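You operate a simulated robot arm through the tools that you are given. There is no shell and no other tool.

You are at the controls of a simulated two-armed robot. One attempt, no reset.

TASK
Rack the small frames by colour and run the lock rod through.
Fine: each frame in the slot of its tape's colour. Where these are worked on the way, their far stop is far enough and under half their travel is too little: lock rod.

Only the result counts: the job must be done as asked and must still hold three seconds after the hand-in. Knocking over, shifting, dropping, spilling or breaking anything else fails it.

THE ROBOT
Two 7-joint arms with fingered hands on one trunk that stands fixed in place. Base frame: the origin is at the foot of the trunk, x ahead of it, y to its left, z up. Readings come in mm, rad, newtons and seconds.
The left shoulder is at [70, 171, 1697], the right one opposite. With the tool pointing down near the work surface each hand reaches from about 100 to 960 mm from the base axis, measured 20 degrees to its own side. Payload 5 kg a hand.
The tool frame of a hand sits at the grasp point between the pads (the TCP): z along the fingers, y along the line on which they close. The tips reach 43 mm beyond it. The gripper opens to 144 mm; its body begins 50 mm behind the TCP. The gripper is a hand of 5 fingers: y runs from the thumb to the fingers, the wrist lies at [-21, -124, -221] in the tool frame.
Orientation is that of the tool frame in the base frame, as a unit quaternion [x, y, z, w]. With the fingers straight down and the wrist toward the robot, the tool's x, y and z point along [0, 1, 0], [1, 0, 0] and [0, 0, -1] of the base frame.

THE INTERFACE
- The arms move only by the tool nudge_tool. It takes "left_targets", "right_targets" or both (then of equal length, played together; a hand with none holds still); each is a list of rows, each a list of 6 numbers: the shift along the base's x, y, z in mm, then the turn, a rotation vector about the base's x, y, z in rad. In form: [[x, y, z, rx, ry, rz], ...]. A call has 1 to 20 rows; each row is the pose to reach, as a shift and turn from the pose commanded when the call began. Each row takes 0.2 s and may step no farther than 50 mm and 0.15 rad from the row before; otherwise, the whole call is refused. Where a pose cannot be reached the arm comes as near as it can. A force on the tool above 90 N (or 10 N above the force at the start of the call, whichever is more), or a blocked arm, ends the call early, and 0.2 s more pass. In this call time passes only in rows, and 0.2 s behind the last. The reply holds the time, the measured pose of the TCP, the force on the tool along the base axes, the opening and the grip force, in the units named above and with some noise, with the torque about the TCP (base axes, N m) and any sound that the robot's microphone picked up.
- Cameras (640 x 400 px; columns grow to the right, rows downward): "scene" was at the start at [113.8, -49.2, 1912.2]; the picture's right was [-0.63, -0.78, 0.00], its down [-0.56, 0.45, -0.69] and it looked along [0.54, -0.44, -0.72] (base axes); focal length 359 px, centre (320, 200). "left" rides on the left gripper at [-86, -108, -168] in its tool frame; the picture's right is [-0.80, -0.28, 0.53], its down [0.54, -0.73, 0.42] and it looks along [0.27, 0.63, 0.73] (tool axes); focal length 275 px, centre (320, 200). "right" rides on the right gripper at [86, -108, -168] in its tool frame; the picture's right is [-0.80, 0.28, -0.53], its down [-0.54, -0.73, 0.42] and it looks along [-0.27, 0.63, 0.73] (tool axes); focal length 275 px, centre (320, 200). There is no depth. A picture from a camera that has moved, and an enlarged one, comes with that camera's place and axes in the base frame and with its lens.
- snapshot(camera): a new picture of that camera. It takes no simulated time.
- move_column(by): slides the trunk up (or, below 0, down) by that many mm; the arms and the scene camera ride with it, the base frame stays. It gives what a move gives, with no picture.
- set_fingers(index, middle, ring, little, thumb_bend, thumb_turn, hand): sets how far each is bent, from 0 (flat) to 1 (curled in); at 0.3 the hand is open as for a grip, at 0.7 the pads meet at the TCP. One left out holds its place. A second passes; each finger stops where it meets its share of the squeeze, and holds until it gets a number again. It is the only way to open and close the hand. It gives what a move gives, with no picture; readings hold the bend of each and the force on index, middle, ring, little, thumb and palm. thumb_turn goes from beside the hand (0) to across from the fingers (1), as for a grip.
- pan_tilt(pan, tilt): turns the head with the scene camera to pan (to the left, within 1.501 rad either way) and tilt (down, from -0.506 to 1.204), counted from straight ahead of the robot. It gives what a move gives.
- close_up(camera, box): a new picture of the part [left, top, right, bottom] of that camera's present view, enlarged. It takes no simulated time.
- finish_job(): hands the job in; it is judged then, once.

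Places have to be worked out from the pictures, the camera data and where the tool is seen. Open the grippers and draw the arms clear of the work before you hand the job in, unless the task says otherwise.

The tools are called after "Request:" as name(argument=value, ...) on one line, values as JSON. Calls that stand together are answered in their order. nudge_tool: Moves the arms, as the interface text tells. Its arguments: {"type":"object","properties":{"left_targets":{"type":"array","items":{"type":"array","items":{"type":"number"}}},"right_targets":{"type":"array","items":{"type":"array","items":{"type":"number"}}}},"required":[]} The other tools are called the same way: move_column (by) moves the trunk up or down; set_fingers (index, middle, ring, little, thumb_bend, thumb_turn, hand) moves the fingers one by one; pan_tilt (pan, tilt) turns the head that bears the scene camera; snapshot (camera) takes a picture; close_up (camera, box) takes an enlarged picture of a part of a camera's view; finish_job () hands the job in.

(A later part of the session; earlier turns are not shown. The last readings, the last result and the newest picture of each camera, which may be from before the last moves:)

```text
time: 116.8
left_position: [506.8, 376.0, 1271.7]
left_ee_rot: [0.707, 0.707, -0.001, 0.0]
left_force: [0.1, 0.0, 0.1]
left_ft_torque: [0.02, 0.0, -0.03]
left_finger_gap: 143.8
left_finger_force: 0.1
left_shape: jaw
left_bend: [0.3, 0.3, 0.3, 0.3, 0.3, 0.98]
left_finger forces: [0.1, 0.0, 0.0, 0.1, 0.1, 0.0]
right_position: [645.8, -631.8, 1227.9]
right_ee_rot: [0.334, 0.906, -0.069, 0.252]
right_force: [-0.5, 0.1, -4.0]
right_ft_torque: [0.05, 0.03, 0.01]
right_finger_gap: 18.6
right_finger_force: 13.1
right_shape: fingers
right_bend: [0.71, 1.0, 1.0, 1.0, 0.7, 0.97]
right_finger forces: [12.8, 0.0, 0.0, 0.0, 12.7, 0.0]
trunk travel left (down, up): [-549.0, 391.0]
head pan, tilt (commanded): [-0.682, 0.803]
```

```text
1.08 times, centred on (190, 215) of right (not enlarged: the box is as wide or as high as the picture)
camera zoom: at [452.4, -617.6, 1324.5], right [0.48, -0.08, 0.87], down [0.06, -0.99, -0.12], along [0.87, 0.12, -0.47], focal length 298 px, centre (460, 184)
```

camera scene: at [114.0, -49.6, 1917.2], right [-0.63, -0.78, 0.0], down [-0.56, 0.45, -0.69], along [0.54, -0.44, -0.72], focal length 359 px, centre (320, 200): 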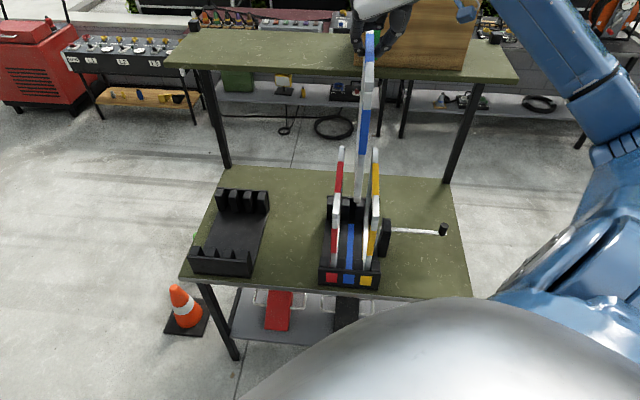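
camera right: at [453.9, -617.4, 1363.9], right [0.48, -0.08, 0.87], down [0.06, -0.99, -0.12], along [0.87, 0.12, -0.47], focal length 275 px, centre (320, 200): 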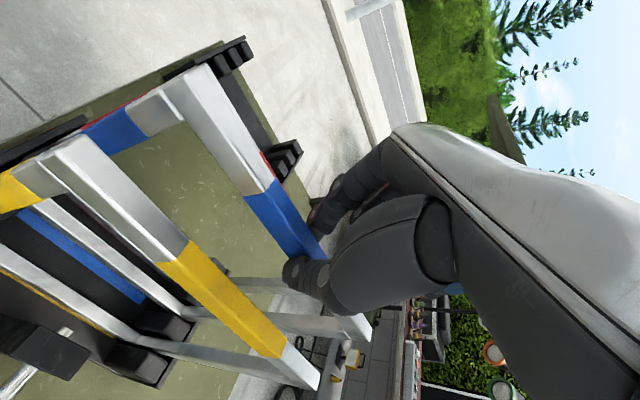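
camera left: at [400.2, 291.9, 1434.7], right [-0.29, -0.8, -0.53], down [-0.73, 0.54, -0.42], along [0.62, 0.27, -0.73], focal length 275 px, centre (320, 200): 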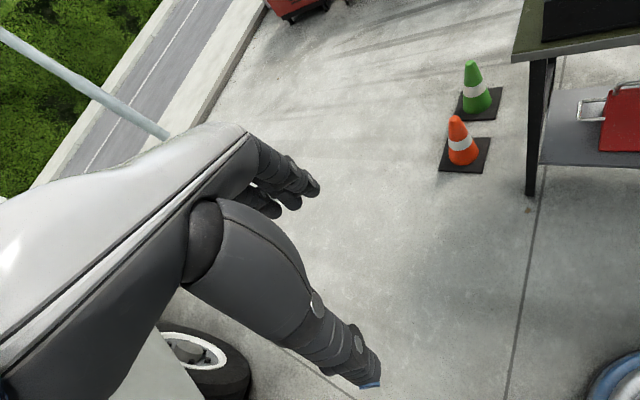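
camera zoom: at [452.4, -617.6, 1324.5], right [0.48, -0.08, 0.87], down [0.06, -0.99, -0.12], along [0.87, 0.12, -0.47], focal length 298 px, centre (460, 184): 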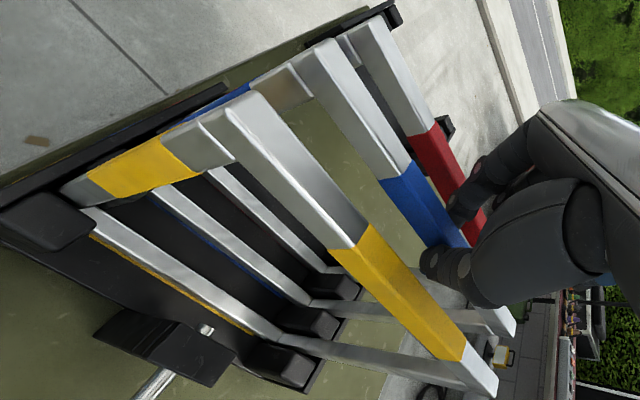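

Both the index and thumb fit beside the neighbouring bars without touching. I ease down the last few millimetres to the floor of the slot.

Request:
nudge_tool(right_targets=[[0, 0, -3, 0, 0, 0], [0, 0, -6, 0, 0, 0], [0, 0, -9, 0, 0, 0]])

Request:
nudge_tool(right_targets=[[0, 0, -2, 0, 0, 0]])

```text
time: 117.6
left_position: [507.6, 377.9, 1271.9]
left_ee_rot: [0.708, 0.706, -0.001, 0.0]
left_force: [0.2, -0.6, -0.2]
left_ft_torque: [-0.04, -0.04, 0.0]
left_finger_gap: 143.7
left_finger_force: 0.1
left_shape: jaw
left_bend: [0.3, 0.3, 0.3, 0.3, 0.3, 0.98]
left_finger forces: [0.0, 0.1, 0.1, 0.0, 0.0, 0.0]
right_position: [646.7, -630.2, 1221.0]
right_ee_rot: [0.332, 0.906, -0.07, 0.252]
right_force: [1.2, -1.1, 0.2]
right_ft_torque: [-0.03, -0.04, -0.03]
right_finger_gap: 18.6
right_finger_force: 13.7
right_shape: fingers
right_bend: [0.71, 1.0, 1.0, 1.0, 0.7, 0.97]
right_finger forces: [13.5, 0.0, 0.0, 0.0, 13.5, 0.0]
trunk travel left (down, up): [-549.0, 391.0]
head pan, tilt (commanded): [-0.682, 0.803]
```

```text
time: 118.0
left_position: [507.1, 377.3, 1271.7]
left_ee_rot: [0.707, 0.707, -0.002, -0.001]
left_force: [-0.3, 0.9, 0.4]
left_ft_torque: [-0.06, 0.03, -0.02]
left_finger_gap: 143.6
left_finger_force: 0.1
left_shape: jaw
left_bend: [0.3, 0.3, 0.3, 0.3, 0.3, 0.98]
left_finger forces: [0.0, 0.0, 0.1, 0.1, 0.0, 0.0]
right_position: [644.9, -630.9, 1219.3]
right_ee_rot: [0.333, 0.906, -0.069, 0.253]
right_force: [1.1, -1.0, 6.5]
right_ft_torque: [-0.02, -0.09, -0.05]
right_finger_gap: 18.4
right_finger_force: 14.4
right_shape: fingers
right_bend: [0.71, 1.0, 1.0, 1.0, 0.7, 0.97]
right_finger forces: [14.5, 0.0, 0.1, 0.0, 14.5, 0.0]
trunk travel left (down, up): [-549.0, 391.0]
head pan, tilt (commanded): [-0.682, 0.803]
```

Blue is on the floor of its slot (6.5 N push back). I release with a small opening only, so neither neighbour is disturbed.

Request:
set_fingers(hand="right", index=0.65, thumb_bend=0.65)

Request:
close_up(camera="scene", box=[330, 60, 400, 120])

Request:
close_up(camera="right", box=[180, 130, 360, 330])

```text
time: 119.0
left_position: [506.8, 377.1, 1272.5]
left_ee_rot: [0.707, 0.707, -0.001, -0.001]
left_force: [-0.2, -0.3, 0.0]
left_ft_torque: [-0.01, 0.02, -0.01]
left_finger_gap: 143.8
left_finger_force: 0.1
left_shape: jaw
left_bend: [0.3, 0.3, 0.3, 0.3, 0.3, 0.98]
left_finger forces: [0.0, 0.1, 0.0, 0.1, 0.1, 0.0]
right_position: [646.4, -629.8, 1218.0]
right_ee_rot: [0.333, 0.906, -0.07, 0.252]
right_force: [-0.1, 0.3, 0.5]
right_ft_torque: [0.03, 0.01, 0.02]
right_finger_gap: 25.0
right_finger_force: 0.4
right_shape: fingers
right_bend: [0.65, 1.0, 1.0, 1.0, 0.65, 0.97]
right_finger forces: [0.1, 0.1, 0.0, 0.0, 0.1, 0.1]
trunk travel left (down, up): [-549.0, 391.0]
head pan, tilt (commanded): [-0.682, 0.803]
```

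```text
6.67 times, centred on (365, 90) of scene
camera zoom: at [113.8, -49.1, 1667.2], right [-0.63, -0.78, 0.0], down [-0.56, 0.45, -0.69], along [0.54, -0.44, -0.72], focal length 2396 px, centre (20, 933)
```

zoom: 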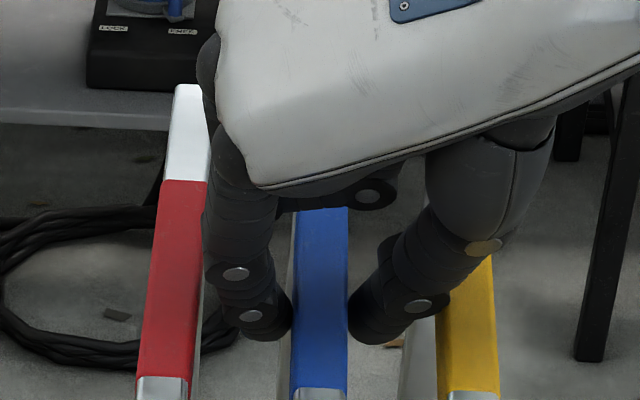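

```text
2.00 times, centred on (270, 230) of right
camera zoom: at [453.1, -615.7, 1314.9], right [0.48, -0.08, 0.87], down [0.06, -0.99, -0.12], along [0.87, 0.12, -0.47], focal length 551 px, centre (420, 140)
```

zoom: 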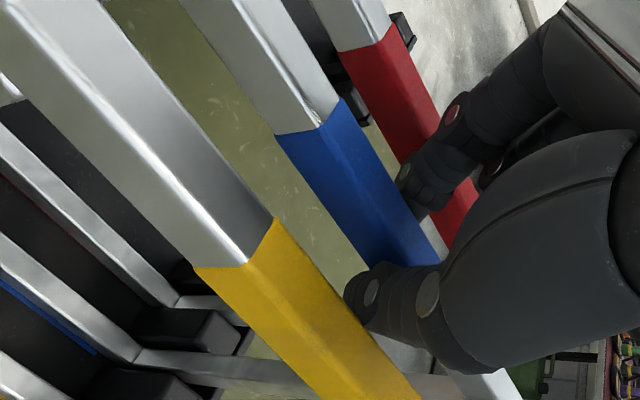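

Both sides are free of force. I lift in tiny steps first, checking nothing snags.

Request:
nudge_tool(right_targets=[[0, 0, 3, 0, 0, 0], [0, 0, 6, 0, 0, 0], [0, 0, 10, 0, 0, 0]])

Request:
close_up(camera="right", box=[180, 130, 360, 330])

Request:
close_up(camera="scene", box=[300, 60, 420, 240])

```text
time: 119.8
left_position: [507.8, 377.5, 1273.5]
left_ee_rot: [0.707, 0.707, -0.003, -0.001]
left_force: [-0.4, -0.1, 0.8]
left_ft_torque: [0.01, 0.0, -0.01]
left_finger_gap: 143.7
left_finger_force: 0.1
left_shape: jaw
left_bend: [0.3, 0.3, 0.3, 0.3, 0.3, 0.98]
left_finger forces: [0.0, 0.0, 0.0, 0.0, 0.1, 0.1]
right_position: [646.2, -630.1, 1227.6]
right_ee_rot: [0.332, 0.906, -0.069, 0.252]
right_force: [-0.1, -0.8, -0.8]
right_ft_torque: [0.04, -0.01, 0.02]
right_finger_gap: 25.2
right_finger_force: 0.1
right_shape: fingers
right_bend: [0.65, 1.0, 1.0, 1.0, 0.65, 0.97]
right_finger forces: [0.1, 0.0, 0.0, 0.0, 0.1, 0.0]
trunk travel left (down, up): [-549.0, 391.0]
head pan, tilt (commanded): [-0.682, 0.803]
```

```text
2.00 times, centred on (270, 230) of right
camera zoom: at [452.9, -615.9, 1325.1], right [0.48, -0.08, 0.87], down [0.06, -0.99, -0.12], along [0.87, 0.12, -0.47], focal length 551 px, centre (420, 140)
```

zoom: 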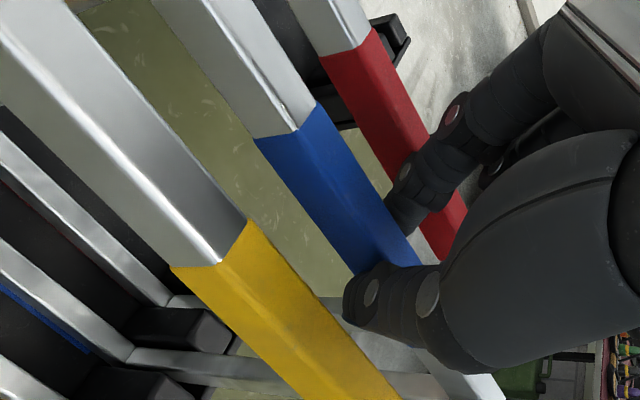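

```text
2.22 times, centred on (360, 150) of scene
camera zoom: at [113.6, -48.9, 1667.2], right [-0.63, -0.78, 0.0], down [-0.56, 0.45, -0.69], along [0.54, -0.44, -0.72], focal length 798 px, centre (231, 311)
```

zoom: 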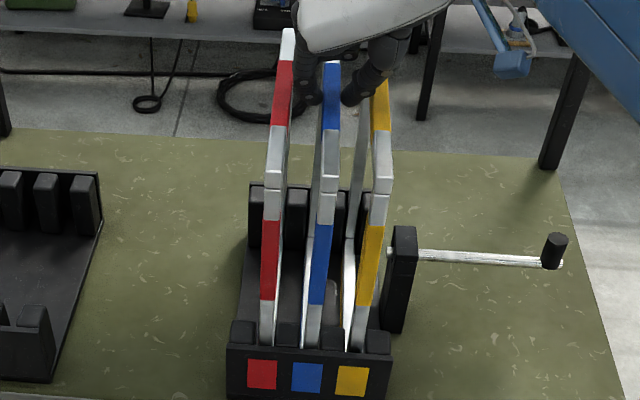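

The hand slides up freely with no load; all three frames stay seated. I lift it fully clear and look at the whole rack.

Request:
nudge_tool(right_targets=[[0, 0, 10, 0, 0, 0], [0, 0, 22, 0, 0, 0], [0, 0, 40, 0, 0, 0], [0, 0, 65, 0, 0, 0], [0, 0, 95, 0, 0, 0], [0, 0, 125, 0, 0, 0]])

Request:
close_up(camera="scene", box=[290, 60, 430, 250])

Request:
close_up(camera="scene", box=[310, 185, 410, 245])

Request:
snapshot(camera="right")

```text
time: 121.2
left_position: [508.4, 377.2, 1271.8]
left_ee_rot: [0.708, 0.707, -0.001, 0.0]
left_force: [-0.7, 0.3, -0.1]
left_ft_torque: [-0.01, 0.03, 0.01]
left_finger_gap: 143.9
left_finger_force: 0.2
left_shape: jaw
left_bend: [0.3, 0.3, 0.3, 0.3, 0.3, 0.98]
left_finger forces: [0.0, 0.0, 0.1, 0.0, 0.0, 0.1]
right_position: [646.4, -629.5, 1352.0]
right_ee_rot: [0.332, 0.906, -0.069, 0.252]
right_force: [0.1, -0.8, 0.3]
right_ft_torque: [-0.05, -0.01, -0.03]
right_finger_gap: 25.2
right_finger_force: 0.0
right_shape: fingers
right_bend: [0.65, 1.0, 1.0, 1.0, 0.65, 0.97]
right_finger forces: [0.1, 0.0, 0.1, 0.0, 0.0, 0.0]
trunk travel left (down, up): [-549.0, 391.0]
head pan, tilt (commanded): [-0.682, 0.803]
```

```text
2.11 times, centred on (360, 155) of scene
camera zoom: at [113.3, -48.3, 1667.2], right [-0.63, -0.78, 0.0], down [-0.56, 0.45, -0.69], along [0.54, -0.44, -0.72], focal length 756 px, centre (236, 295)
```

zoom: 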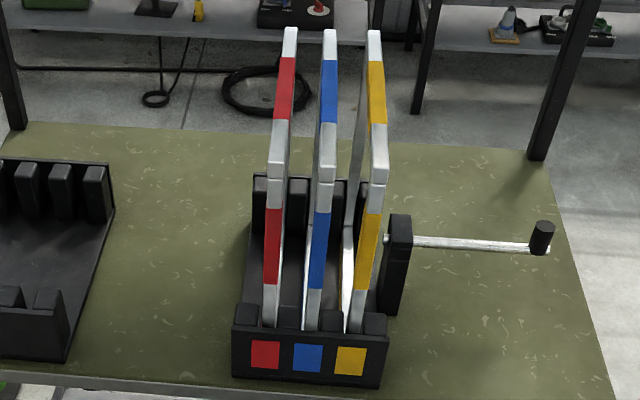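

```text
6.40 times, centred on (360, 215) of scene
camera zoom: at [113.3, -48.3, 1667.2], right [-0.63, -0.78, 0.0], down [-0.56, 0.45, -0.69], along [0.54, -0.44, -0.72], focal length 2300 px, centre (64, 104)
```

zoom: 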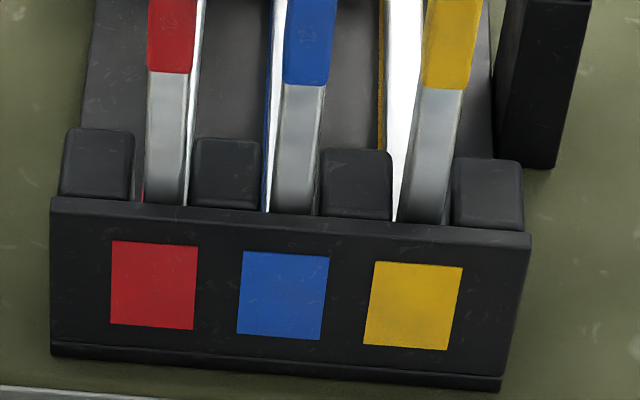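

```text
taken
camera right: at [452.4, -614.8, 1448.9], right [0.48, -0.08, 0.87], down [0.06, -0.99, -0.12], along [0.87, 0.12, -0.47], focal length 275 px, centre (320, 200)
```

right: 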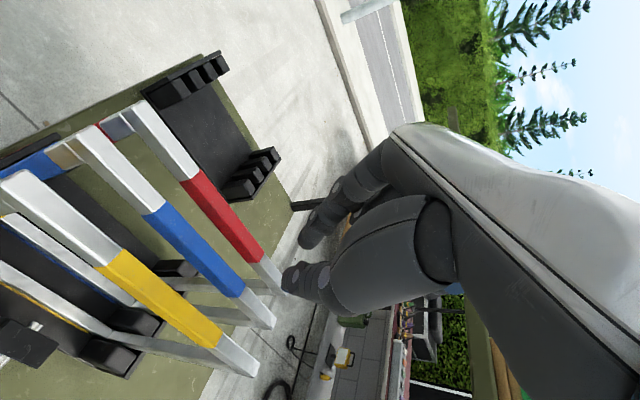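

All three frames stand seated in their colours' slots. Now the lock rod: keeping this hand heading (so the camera mount stays away from the frames), I move out over the knob at about (446,-842) with index and thumb slightly open.

Request:
nudge_tool(right_targets=[[-15, -15, 0, -0.005, 0.005, -0.015], [-40, -39, 0, -0.01, 0.01, -0.03], [-68, -66, 0, -0.015, 0.015, -0.045], [-96, -93, 0, -0.02, 0.02, -0.06], [-124, -120, 0, -0.025, 0.025, -0.075], [-152, -147, 0, -0.0297, 0.0297, -0.091], [-180, -174, 0, -0.0297, 0.0297, -0.091], [-200, -194, 0, -0.0297, 0.0297, -0.091], [-209.5, -202.5, 0, -0.0297, 0.0297, -0.091]])

Request:
set_fingers(hand="right", index=0.58, thumb_bend=0.56)

Request:
snapshot(camera="right")

Request:
close_up(camera="scene", box=[330, 60, 530, 260])

```text
time: 123.2
left_position: [507.1, 377.1, 1271.2]
left_ee_rot: [0.707, 0.707, -0.002, 0.0]
left_force: [0.5, -0.1, -0.6]
left_ft_torque: [0.01, -0.02, 0.0]
left_finger_gap: 143.9
left_finger_force: 0.1
left_shape: jaw
left_bend: [0.3, 0.3, 0.3, 0.3, 0.3, 0.98]
left_finger forces: [0.0, 0.1, 0.0, 0.0, 0.0, 0.0]
right_position: [435.2, -832.4, 1351.5]
right_ee_rot: [0.368, 0.893, -0.099, 0.24]
right_force: [0.6, 0.3, 0.6]
right_ft_torque: [-0.01, -0.03, -0.04]
right_finger_gap: 25.0
right_finger_force: 0.0
right_shape: fingers
right_bend: [0.65, 1.0, 1.0, 1.0, 0.65, 0.97]
right_finger forces: [0.0, 0.0, 0.0, 0.0, 0.1, 0.0]
trunk travel left (down, up): [-549.0, 391.0]
head pan, tilt (commanded): [-0.682, 0.803]
```

```text
time: 124.2
left_position: [508.3, 378.0, 1272.1]
left_ee_rot: [0.707, 0.707, -0.001, 0.0]
left_force: [-0.6, 0.0, 0.4]
left_ft_torque: [-0.01, 0.01, 0.01]
left_finger_gap: 144.0
left_finger_force: 0.0
left_shape: jaw
left_bend: [0.3, 0.3, 0.3, 0.3, 0.3, 0.98]
left_finger forces: [0.1, 0.0, 0.0, 0.0, 0.1, 0.0]
right_position: [436.1, -832.5, 1350.2]
right_ee_rot: [0.37, 0.892, -0.099, 0.24]
right_force: [0.4, -0.1, 0.1]
right_ft_torque: [-0.03, -0.01, -0.02]
right_finger_gap: 54.5
right_finger_force: 0.0
right_shape: fingers
right_bend: [0.57, 1.0, 1.0, 1.0, 0.56, 0.97]
right_finger forces: [0.0, 0.0, 0.0, 0.1, 0.0, 0.0]
trunk travel left (down, up): [-549.0, 391.0]
head pan, tilt (commanded): [-0.682, 0.803]
```

```text
taken
camera right: at [248.3, -798.1, 1452.6], right [0.5, -0.1, 0.86], down [-0.03, -1.0, -0.09], along [0.87, 0.02, -0.5], focal length 275 px, centre (320, 200)
```

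right: 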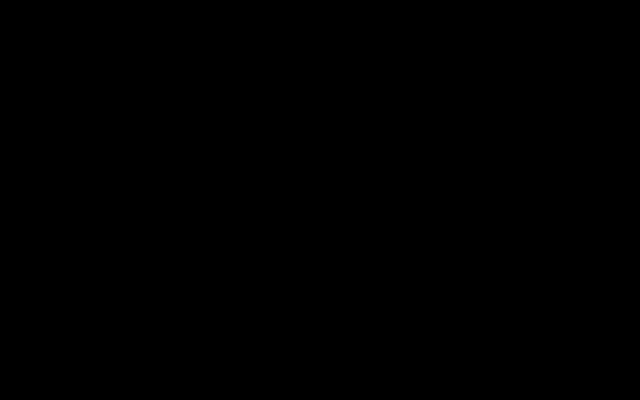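

```text
2.00 times, centred on (430, 160) of scene
camera zoom: at [113.5, -49.1, 1667.2], right [-0.63, -0.78, 0.0], down [-0.56, 0.45, -0.69], along [0.54, -0.44, -0.72], focal length 719 px, centre (100, 280)
```

zoom: 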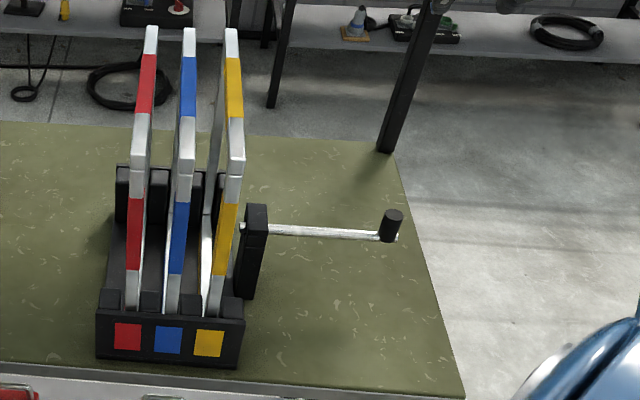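

The hand camera is blocked by the forearm in this pose, so I rely on the scene camera. I measure the knob precisely.

Request:
close_up(camera="scene", box=[450, 150, 490, 190])

Request:
snapshot(camera="scene")

```text
10.00 times, centred on (470, 170) of scene
camera zoom: at [113.5, -49.1, 1667.2], right [-0.63, -0.78, 0.0], down [-0.56, 0.45, -0.69], along [0.54, -0.44, -0.72], focal length 3593 px, centre (-1180, 500)
```

zoom: 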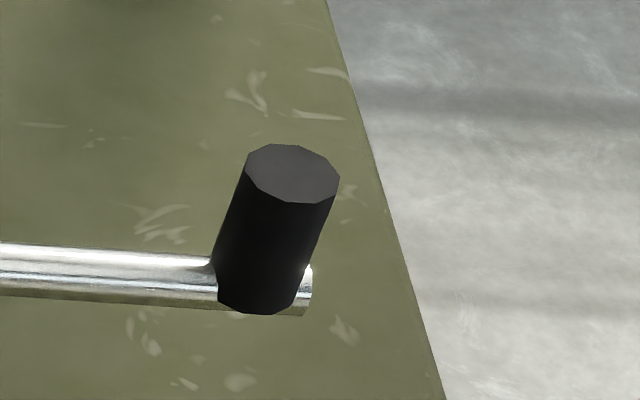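

```text
taken
camera scene: at [113.5, -49.1, 1667.2], right [-0.63, -0.78, 0.0], down [-0.56, 0.45, -0.69], along [0.54, -0.44, -0.72], focal length 359 px, centre (320, 200)
```

scene: 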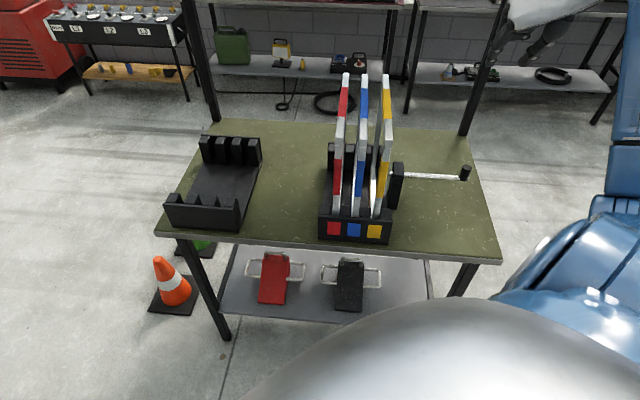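

The knob top is at about (444,-843,1014) (r≈399), and the hand is directly above. I lower to z≈1110 and look with the scene camera.

Request:
nudge_tool(right_targets=[[0, -0.5, -40, 0, 0, 0], [0, -0.5, -80, 0, 0, 0], [0, -0.5, -120, 0, 0, 0], [0, -0.5, -160, 0, 0, 0], [0, -0.5, -200, 0, 0, 0], [0, -0.5, -240, 0, 0, 0]])

Request:
close_up(camera="scene", box=[400, 50, 560, 210])

Request:
snapshot(camera="right")

```text
time: 125.6
left_position: [507.2, 376.6, 1272.1]
left_ee_rot: [0.708, 0.706, -0.001, -0.001]
left_force: [-0.3, 0.1, -0.3]
left_ft_torque: [-0.02, 0.01, 0.02]
left_finger_gap: 143.7
left_finger_force: 0.0
left_shape: jaw
left_bend: [0.3, 0.3, 0.3, 0.3, 0.3, 0.98]
left_finger forces: [0.0, 0.0, 0.0, 0.0, 0.0, 0.0]
right_position: [438.2, -836.1, 1110.0]
right_ee_rot: [0.368, 0.893, -0.1, 0.24]
right_force: [0.3, -0.3, -0.6]
right_ft_torque: [0.01, 0.02, -0.02]
right_finger_gap: 54.6
right_finger_force: 0.1
right_shape: fingers
right_bend: [0.57, 1.0, 1.0, 1.0, 0.56, 0.97]
right_finger forces: [0.1, 0.1, 0.0, 0.0, 0.0, 0.0]
trunk travel left (down, up): [-549.0, 391.0]
head pan, tilt (commanded): [-0.682, 0.803]
```

```text
2.50 times, centred on (480, 130) of scene
camera zoom: at [113.4, -49.7, 1667.3], right [-0.63, -0.78, 0.0], down [-0.56, 0.45, -0.69], along [0.54, -0.44, -0.72], focal length 898 px, centre (-80, 375)
```

zoom: 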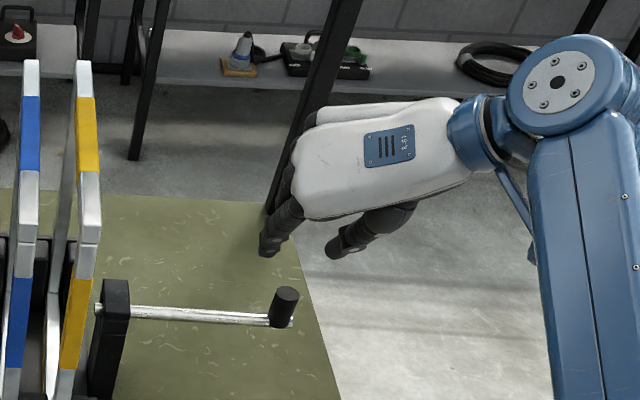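

```text
taken
camera right: at [250.2, -800.5, 1211.7], right [0.5, -0.1, 0.86], down [-0.03, -1.0, -0.09], along [0.87, 0.02, -0.5], focal length 275 px, centre (320, 200)
```

right: 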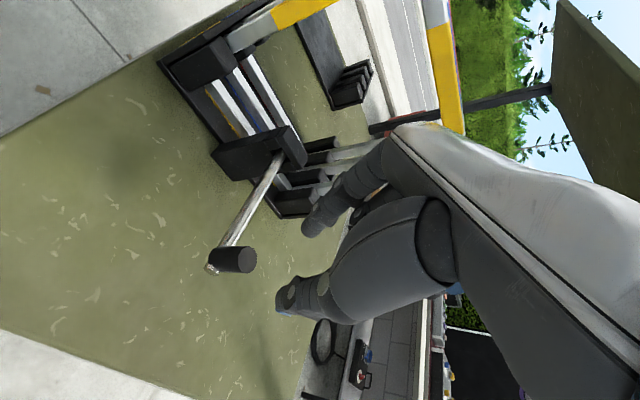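

The hand camera sees again: the knob will come right between index and thumb as I lower. I go down 45 mm and check.

Request:
nudge_tool(right_targets=[[0, 0, -20, 0, 0, 0], [0, 0, -45, 0, 0, 0]])

Request:
close_up(camera="right", box=[180, 160, 380, 360])

Request:
close_up(camera="scene", box=[400, 70, 560, 210])

```text
time: 126.2
left_position: [507.2, 376.7, 1272.7]
left_ee_rot: [0.707, 0.707, -0.001, -0.001]
left_force: [0.5, -0.1, -0.4]
left_ft_torque: [0.01, -0.01, 0.04]
left_finger_gap: 143.9
left_finger_force: 0.0
left_shape: jaw
left_bend: [0.3, 0.3, 0.3, 0.3, 0.3, 0.98]
left_finger forces: [0.0, 0.0, 0.0, 0.1, 0.0, 0.1]
right_position: [435.4, -835.5, 1065.7]
right_ee_rot: [0.369, 0.893, -0.099, 0.239]
right_force: [-0.6, 0.6, -0.1]
right_ft_torque: [-0.02, -0.01, 0.03]
right_finger_gap: 54.6
right_finger_force: 0.1
right_shape: fingers
right_bend: [0.57, 1.0, 1.0, 1.0, 0.56, 0.97]
right_finger forces: [0.0, 0.0, 0.0, 0.0, 0.0, 0.0]
trunk travel left (down, up): [-549.0, 391.0]
head pan, tilt (commanded): [-0.682, 0.803]
```

```text
2.00 times, centred on (280, 260) of right
camera zoom: at [249.0, -800.6, 1166.9], right [0.5, -0.1, 0.86], down [-0.03, -1.0, -0.09], along [0.87, 0.02, -0.5], focal length 551 px, centre (400, 80)
```

zoom: 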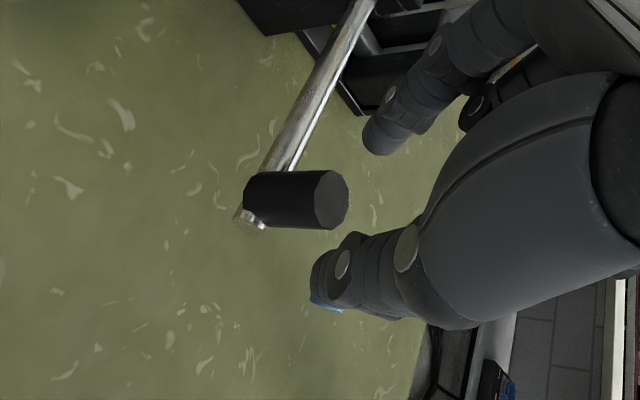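

```text
2.86 times, centred on (480, 140) of scene
camera zoom: at [113.2, -50.0, 1667.2], right [-0.63, -0.78, 0.0], down [-0.56, 0.45, -0.69], along [0.54, -0.44, -0.72], focal length 1027 px, centre (-137, 371)
```

zoom: 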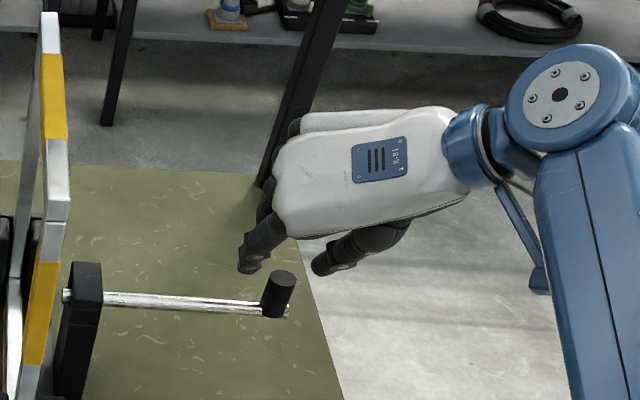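

The knob is slightly nearer the thumb; I shift 4 mm outward and lower to z≈1035 so the tips reach alongside the knob.

Request:
nudge_tool(right_targets=[[-1.5, -1.5, -6, 0, 0, 0], [-3, -3, -14, 0, 0, 0], [-3, -3, -22, 0, 0, 0], [-3, -3, -30, 0, 0, 0]])

Request:
close_up(camera="right", box=[180, 160, 380, 360])

Request:
close_up(camera="scene", box=[400, 80, 560, 220])

```text
time: 127.2
left_position: [507.6, 377.8, 1273.3]
left_ee_rot: [0.707, 0.707, -0.002, 0.0]
left_force: [-0.1, 0.0, -0.1]
left_ft_torque: [0.04, 0.01, 0.0]
left_finger_gap: 143.8
left_finger_force: 0.0
left_shape: jaw
left_bend: [0.3, 0.3, 0.3, 0.3, 0.3, 0.98]
left_finger forces: [0.0, 0.0, 0.0, 0.0, 0.0, 0.0]
right_position: [433.4, -837.0, 1037.8]
right_ee_rot: [0.369, 0.893, -0.099, 0.24]
right_force: [-0.5, 0.6, -0.2]
right_ft_torque: [-0.02, 0.0, -0.02]
right_finger_gap: 54.4
right_finger_force: 0.2
right_shape: fingers
right_bend: [0.57, 1.0, 1.0, 1.0, 0.56, 0.97]
right_finger forces: [0.0, 0.1, 0.0, 0.0, 0.1, 0.0]
trunk travel left (down, up): [-549.0, 391.0]
head pan, tilt (commanded): [-0.682, 0.803]
```

```text
2.00 times, centred on (280, 260) of right
camera zoom: at [246.1, -802.0, 1139.2], right [0.5, -0.1, 0.86], down [-0.03, -1.0, -0.09], along [0.87, 0.02, -0.5], focal length 551 px, centre (400, 80)
```

zoom: 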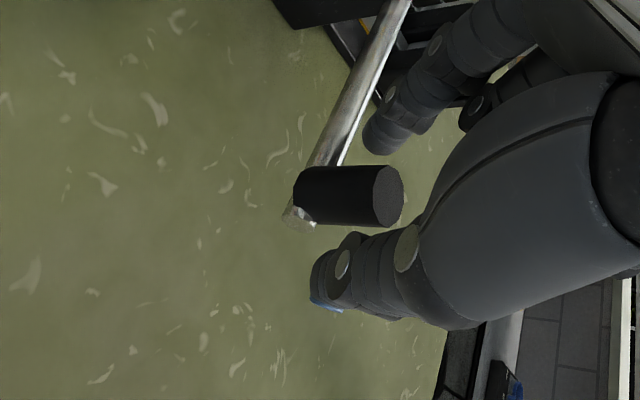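

```text
2.86 times, centred on (480, 150) of scene
camera zoom: at [113.6, -49.1, 1667.2], right [-0.63, -0.78, 0.0], down [-0.56, 0.45, -0.69], along [0.54, -0.44, -0.72], focal length 1027 px, centre (-137, 343)
```

zoom: 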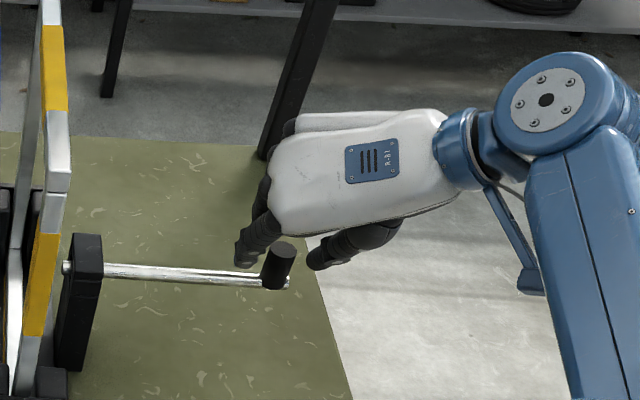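

The knob sits between thumb (outside) and index (inside), aligned within a few mm. I close both slightly to cage it and then push inward.

Request:
set_fingers(hand="right", index=0.66, thumb_bend=0.66)

Request:
close_up(camera="right", box=[180, 160, 380, 360])

Request:
close_up(camera="scene", box=[400, 80, 560, 220])

```text
time: 128.2
left_position: [507.6, 378.0, 1271.4]
left_ee_rot: [0.707, 0.707, -0.002, -0.001]
left_force: [0.1, -0.5, -0.5]
left_ft_torque: [0.01, -0.03, 0.01]
left_finger_gap: 143.9
left_finger_force: 0.1
left_shape: jaw
left_bend: [0.3, 0.3, 0.3, 0.3, 0.3, 0.98]
left_finger forces: [0.1, 0.0, 0.0, 0.1, 0.2, 0.0]
right_position: [433.6, -836.8, 1037.2]
right_ee_rot: [0.369, 0.892, -0.099, 0.24]
right_force: [1.1, 0.3, -0.6]
right_ft_torque: [0.01, -0.03, 0.0]
right_finger_gap: 29.0
right_finger_force: 2.4
right_shape: fingers
right_bend: [0.64, 1.0, 1.0, 1.0, 0.64, 0.97]
right_finger forces: [2.4, 0.1, 0.0, 0.0, 2.4, 0.0]
trunk travel left (down, up): [-549.0, 391.0]
head pan, tilt (commanded): [-0.682, 0.803]
```

```text
2.00 times, centred on (280, 260) of right
camera zoom: at [246.2, -802.0, 1139.2], right [0.5, -0.1, 0.86], down [-0.03, -1.0, -0.09], along [0.87, 0.02, -0.5], focal length 551 px, centre (400, 80)
```

zoom: 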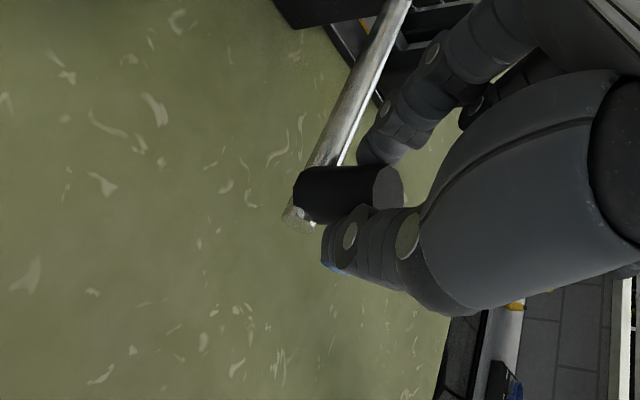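

```text
2.86 times, centred on (480, 150) of scene
camera zoom: at [113.7, -49.2, 1667.2], right [-0.63, -0.78, 0.0], down [-0.56, 0.45, -0.69], along [0.54, -0.44, -0.72], focal length 1027 px, centre (-137, 343)
```

zoom: 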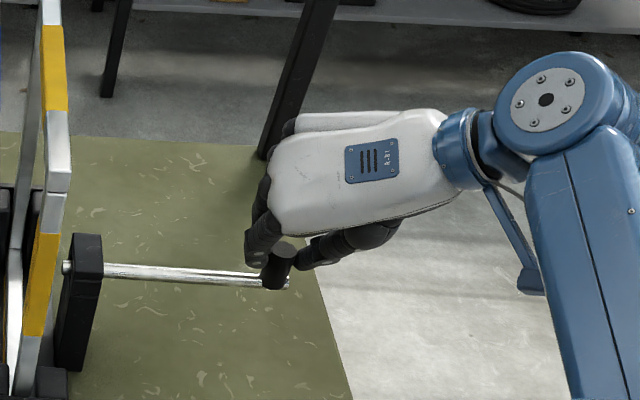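

A light, balanced hold on the knob. I push inward along (+0.707,+0.707), first about 80 mm.

Request:
nudge_tool(right_targets=[[4, 4, 0, 0, 0, 0], [10, 10, 0, 0, 0, 0], [17, 17, 0, 0, 0, 0], [24, 24, 0, 0, 0, 0], [31, 31, 0, 0, 0, 0], [38, 38, 0, 0, 0, 0], [45, 45, 0, 0, 0, 0], [52, 52, 0, 0, 0, 0], [57, 57, 0, 0, 0, 0]])

Request:
close_up(camera="scene", box=[320, 60, 500, 240])

Request:
snapshot(camera="right")

```text
time: 130.2
left_position: [507.3, 377.4, 1272.0]
left_ee_rot: [0.708, 0.707, -0.002, 0.0]
left_force: [-0.7, 0.1, 0.0]
left_ft_torque: [0.04, 0.03, 0.01]
left_finger_gap: 143.5
left_finger_force: 0.0
left_shape: jaw
left_bend: [0.3, 0.3, 0.3, 0.3, 0.3, 0.98]
left_finger forces: [0.0, 0.0, 0.1, 0.0, 0.0, 0.1]
right_position: [491.9, -779.9, 1038.8]
right_ee_rot: [0.369, 0.893, -0.099, 0.239]
right_force: [0.4, -0.4, -2.5]
right_ft_torque: [-0.01, -0.03, -0.02]
right_finger_gap: 29.1
right_finger_force: 2.2
right_shape: fingers
right_bend: [0.64, 1.0, 1.0, 1.0, 0.64, 0.97]
right_finger forces: [2.5, 0.2, 0.0, 0.0, 2.2, 0.0]
trunk travel left (down, up): [-549.0, 391.0]
head pan, tilt (commanded): [-0.682, 0.803]
```

```text
2.22 times, centred on (410, 150) of scene
camera zoom: at [114.1, -49.2, 1667.1], right [-0.63, -0.78, 0.0], down [-0.56, 0.45, -0.69], along [0.54, -0.44, -0.72], focal length 798 px, centre (120, 311)
```

zoom: 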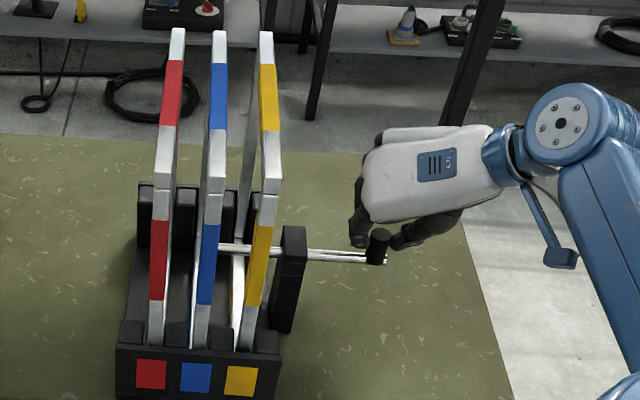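

```text
taken
camera right: at [303.4, -744.2, 1139.7], right [0.5, -0.1, 0.86], down [-0.03, -1.0, -0.09], along [0.87, 0.02, -0.5], focal length 275 px, centre (320, 200)
```

right: 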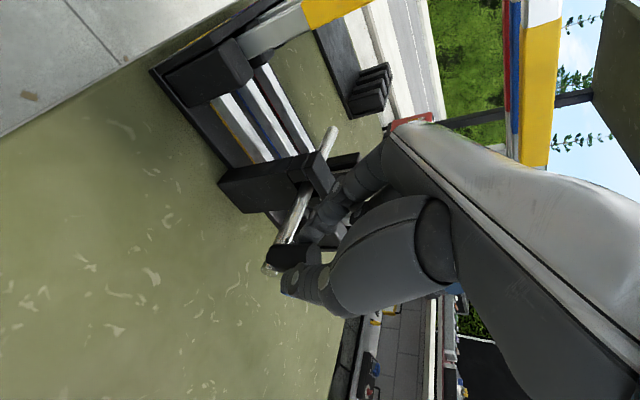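

The rod has passed through yellow and is at blue. I push another 70 mm.

Request:
nudge_tool(right_targets=[[4, 4, 0, 0, 0, 0], [10, 10, 0, 0, 0, 0], [16, 16, 0, 0, 0, 0], [22, 22, 0, 0, 0, 0], [28, 28, 0, 0, 0, 0], [34, 34, 0, 0, 0, 0], [40, 40, 0, 0, 0, 0], [46, 46, 0, 0, 0, 0], [50, 50, 0, 0, 0, 0]])

Request:
close_up(camera="scene", box=[310, 60, 470, 240])

Request:
snapshot(camera="right")

```text
time: 132.2
left_position: [507.0, 377.9, 1271.8]
left_ee_rot: [0.708, 0.707, -0.002, -0.001]
left_force: [1.1, 0.2, 0.0]
left_ft_torque: [0.0, 0.02, 0.04]
left_finger_gap: 143.7
left_finger_force: 0.1
left_shape: jaw
left_bend: [0.3, 0.3, 0.3, 0.3, 0.3, 0.98]
left_finger forces: [0.1, 0.1, 0.0, 0.1, 0.0, 0.1]
right_position: [542.1, -730.3, 1038.7]
right_ee_rot: [0.369, 0.893, -0.099, 0.24]
right_force: [-0.2, 0.0, -0.4]
right_ft_torque: [0.0, -0.02, 0.01]
right_finger_gap: 29.0
right_finger_force: 2.5
right_shape: fingers
right_bend: [0.64, 1.0, 1.0, 1.0, 0.64, 0.97]
right_finger forces: [2.8, 0.0, 0.0, 0.0, 2.2, 0.0]
trunk travel left (down, up): [-549.0, 391.0]
head pan, tilt (commanded): [-0.682, 0.803]
```

```text
2.22 times, centred on (390, 150) of scene
camera zoom: at [113.8, -49.0, 1667.2], right [-0.63, -0.78, 0.0], down [-0.56, 0.45, -0.69], along [0.54, -0.44, -0.72], focal length 798 px, centre (164, 311)
```

zoom: 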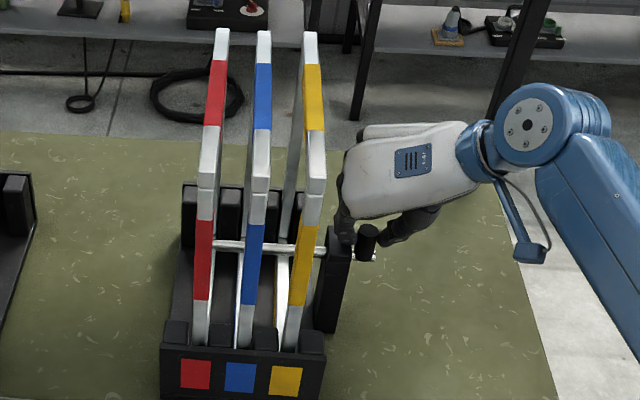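

```text
taken
camera right: at [353.5, -694.5, 1139.5], right [0.5, -0.1, 0.86], down [-0.03, -1.0, -0.09], along [0.87, 0.02, -0.5], focal length 275 px, centre (320, 200)
```

right: 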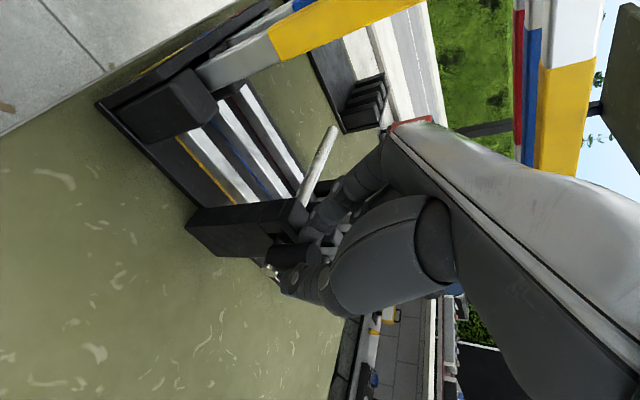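

The rod tip is at red; the knob is about 14 mm from the guide post. I push the rest in small steps until it meets the stop.

Request:
nudge_tool(right_targets=[[2, 2, 0, 0, 0, 0], [4, 4, 0, 0, 0, 0], [6, 6, 0, 0, 0, 0], [8, 8, 0, 0, 0, 0], [10, 10, 0, 0, 0, 0]])

Request:
nudge_tool(right_targets=[[1.5, 1.5, 0, 0, 0, 0], [3, 3, 0, 0, 0, 0]])

Request:
close_up(camera="scene", box=[310, 140, 440, 220])

Request:
snapshot(camera="right")

```text
time: 133.4
left_position: [507.4, 377.3, 1272.6]
left_ee_rot: [0.707, 0.707, -0.001, 0.0]
left_force: [-0.5, 0.0, 0.5]
left_ft_torque: [0.02, 0.01, -0.01]
left_finger_gap: 143.7
left_finger_force: 0.1
left_shape: jaw
left_bend: [0.3, 0.3, 0.3, 0.3, 0.3, 0.98]
left_finger forces: [0.0, 0.0, 0.1, 0.1, 0.0, 0.0]
right_position: [550.1, -718.6, 1037.2]
right_ee_rot: [0.369, 0.893, -0.099, 0.239]
right_force: [-0.3, -1.6, -0.1]
right_ft_torque: [-0.01, 0.02, -0.01]
right_finger_gap: 29.0
right_finger_force: 2.3
right_shape: fingers
right_bend: [0.64, 1.0, 1.0, 1.0, 0.64, 0.97]
right_finger forces: [1.9, 0.1, 0.1, 0.1, 3.3, 0.0]
trunk travel left (down, up): [-549.0, 391.0]
head pan, tilt (commanded): [-0.682, 0.803]
```

```text
time: 134.0
left_position: [507.5, 376.9, 1272.1]
left_ee_rot: [0.708, 0.706, -0.002, 0.0]
left_force: [0.5, 0.6, 1.2]
left_ft_torque: [0.0, 0.0, -0.02]
left_finger_gap: 143.7
left_finger_force: 0.0
left_shape: jaw
left_bend: [0.3, 0.3, 0.3, 0.3, 0.3, 0.98]
left_finger forces: [0.0, 0.0, 0.0, 0.1, 0.0, 0.0]
right_position: [551.9, -715.8, 1038.2]
right_ee_rot: [0.369, 0.892, -0.099, 0.24]
right_force: [-4.3, -3.7, 1.4]
right_ft_torque: [-0.16, 0.13, -0.08]
right_finger_gap: 29.3
right_finger_force: 2.9
right_shape: fingers
right_bend: [0.65, 1.0, 1.0, 1.0, 0.63, 0.97]
right_finger forces: [0.5, 0.1, 0.1, 0.1, 5.6, 0.0]
trunk travel left (down, up): [-549.0, 391.0]
head pan, tilt (commanded): [-0.682, 0.803]
```

```text
4.92 times, centred on (375, 180) of scene
camera zoom: at [112.6, -49.4, 1667.3], right [-0.63, -0.78, 0.0], down [-0.56, 0.45, -0.69], along [0.54, -0.44, -0.72], focal length 1769 px, centre (49, 298)
```

zoom: 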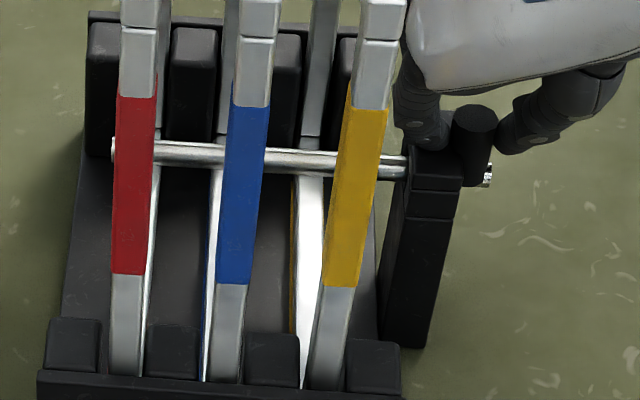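

```text
taken
camera right: at [364.9, -682.0, 1139.3], right [0.5, -0.1, 0.86], down [-0.03, -1.0, -0.09], along [0.87, 0.02, -0.5], focal length 275 px, centre (320, 200)
```

right: 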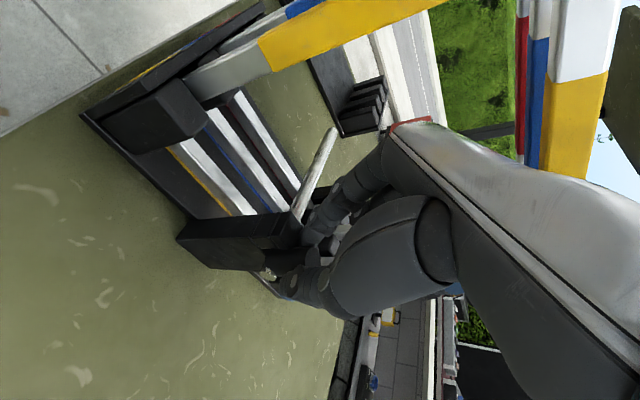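

The rod now runs through yellow, blue and red, with its tip past red and the knob against the post (force building on the thumb). I press slightly more to confirm the stop.

Request:
nudge_tool(right_targets=[[1.5, 1.5, 0, 0, 0, 0], [3, 3, 0, 0, 0, 0]])

Request:
close_up(camera="scene", box=[310, 140, 440, 220])

```text
time: 134.6
left_position: [506.3, 377.4, 1271.9]
left_ee_rot: [0.708, 0.707, -0.001, -0.001]
left_force: [-0.6, 0.3, 0.8]
left_ft_torque: [0.01, 0.03, -0.03]
left_finger_gap: 143.9
left_finger_force: 0.1
left_shape: jaw
left_bend: [0.3, 0.3, 0.3, 0.3, 0.3, 0.98]
left_finger forces: [0.0, 0.0, 0.1, 0.1, 0.0, 0.0]
right_position: [556.0, -714.3, 1037.2]
right_ee_rot: [0.369, 0.892, -0.1, 0.241]
right_force: [-8.3, -4.8, 5.9]
right_ft_torque: [-0.26, 0.33, -0.19]
right_finger_gap: 31.6
right_finger_force: 4.6
right_shape: fingers
right_bend: [0.66, 1.0, 1.0, 1.0, 0.62, 0.97]
right_finger forces: [0.0, 0.0, 0.1, 0.0, 9.1, 0.0]
trunk travel left (down, up): [-549.0, 391.0]
head pan, tilt (commanded): [-0.682, 0.803]
```

```text
4.92 times, centred on (375, 180) of scene
camera zoom: at [111.8, -49.2, 1667.4], right [-0.63, -0.78, 0.0], down [-0.56, 0.45, -0.69], along [0.54, -0.44, -0.72], focal length 1769 px, centre (49, 298)
```

zoom: 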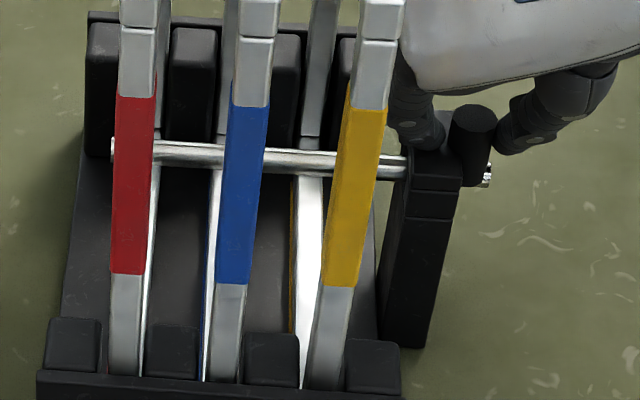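

The stop is confirmed: 9 N on the thumb with no further motion. I relax the push by 2 mm, open thumb and index, and lift straight up.

Request:
nudge_tool(right_targets=[[-2, -2, 0, 0, 0, 0]])

Request:
set_fingers(hand="right", index=0.6, thumb_bend=0.52)

Request:
nudge_tool(right_targets=[[0, 0, 8, 0, 0, 0], [0, 0, 20, 0, 0, 0], [0, 0, 40, 0, 0, 0], [0, 0, 70, 0, 0, 0]])

Request:
close_up(camera="scene", box=[300, 60, 480, 240])

```text
time: 135.0
left_position: [507.5, 377.7, 1273.0]
left_ee_rot: [0.707, 0.707, -0.001, 0.0]
left_force: [-0.2, 1.0, -0.5]
left_ft_torque: [0.01, 0.0, -0.02]
left_finger_gap: 143.7
left_finger_force: 0.0
left_shape: jaw
left_bend: [0.3, 0.3, 0.3, 0.3, 0.3, 0.98]
left_finger forces: [0.0, 0.0, 0.0, 0.0, 0.1, 0.0]
right_position: [553.5, -715.0, 1037.3]
right_ee_rot: [0.368, 0.893, -0.1, 0.24]
right_force: [-5.7, -2.9, 3.1]
right_ft_torque: [-0.19, 0.24, -0.1]
right_finger_gap: 30.3
right_finger_force: 3.1
right_shape: fingers
right_bend: [0.66, 1.0, 1.0, 1.0, 0.62, 0.97]
right_finger forces: [0.1, 0.1, 0.0, 0.1, 6.4, 0.1]
trunk travel left (down, up): [-549.0, 391.0]
head pan, tilt (commanded): [-0.682, 0.803]
```

```text
time: 136.0
left_position: [508.6, 376.6, 1271.9]
left_ee_rot: [0.707, 0.707, -0.002, -0.001]
left_force: [0.5, -0.4, 0.2]
left_ft_torque: [-0.01, 0.01, 0.03]
left_finger_gap: 143.5
left_finger_force: 0.1
left_shape: jaw
left_bend: [0.3, 0.3, 0.3, 0.3, 0.3, 0.98]
left_finger forces: [0.1, 0.1, 0.0, 0.1, 0.1, 0.0]
right_position: [556.0, -715.6, 1036.0]
right_ee_rot: [0.369, 0.892, -0.099, 0.24]
right_force: [-0.3, -1.1, -0.1]
right_ft_torque: [0.02, 0.01, -0.04]
right_finger_gap: 56.4
right_finger_force: 0.1
right_shape: fingers
right_bend: [0.6, 1.0, 1.0, 1.0, 0.52, 0.97]
right_finger forces: [0.0, 0.0, 0.0, 0.1, 0.0, 0.0]
trunk travel left (down, up): [-549.0, 391.0]
head pan, tilt (commanded): [-0.682, 0.803]
```

```text
time: 137.0
left_position: [507.7, 378.0, 1271.0]
left_ee_rot: [0.707, 0.707, -0.002, -0.001]
left_force: [-0.6, 0.5, 0.5]
left_ft_torque: [-0.01, -0.05, 0.0]
left_finger_gap: 143.9
left_finger_force: 0.0
left_shape: jaw
left_bend: [0.3, 0.3, 0.3, 0.3, 0.3, 0.98]
left_finger forces: [0.0, 0.0, 0.0, 0.0, 0.0, 0.1]
right_position: [555.5, -715.1, 1109.4]
right_ee_rot: [0.369, 0.892, -0.099, 0.24]
right_force: [-0.4, 1.1, 0.9]
right_ft_torque: [-0.05, 0.0, -0.01]
right_finger_gap: 56.3
right_finger_force: 0.0
right_shape: fingers
right_bend: [0.6, 1.0, 1.0, 1.0, 0.52, 0.97]
right_finger forces: [0.0, 0.0, 0.0, 0.1, 0.0, 0.0]
trunk travel left (down, up): [-549.0, 391.0]
head pan, tilt (commanded): [-0.682, 0.803]
```

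```text
2.22 times, centred on (390, 150) of scene
camera zoom: at [113.2, -48.4, 1667.2], right [-0.63, -0.78, 0.0], down [-0.56, 0.45, -0.69], along [0.54, -0.44, -0.72], focal length 798 px, centre (164, 311)
```

zoom: 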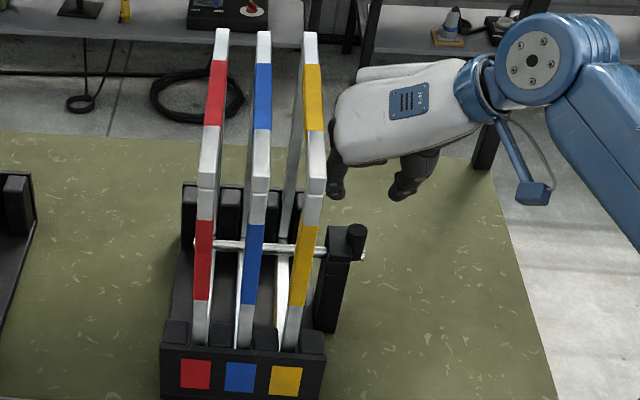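

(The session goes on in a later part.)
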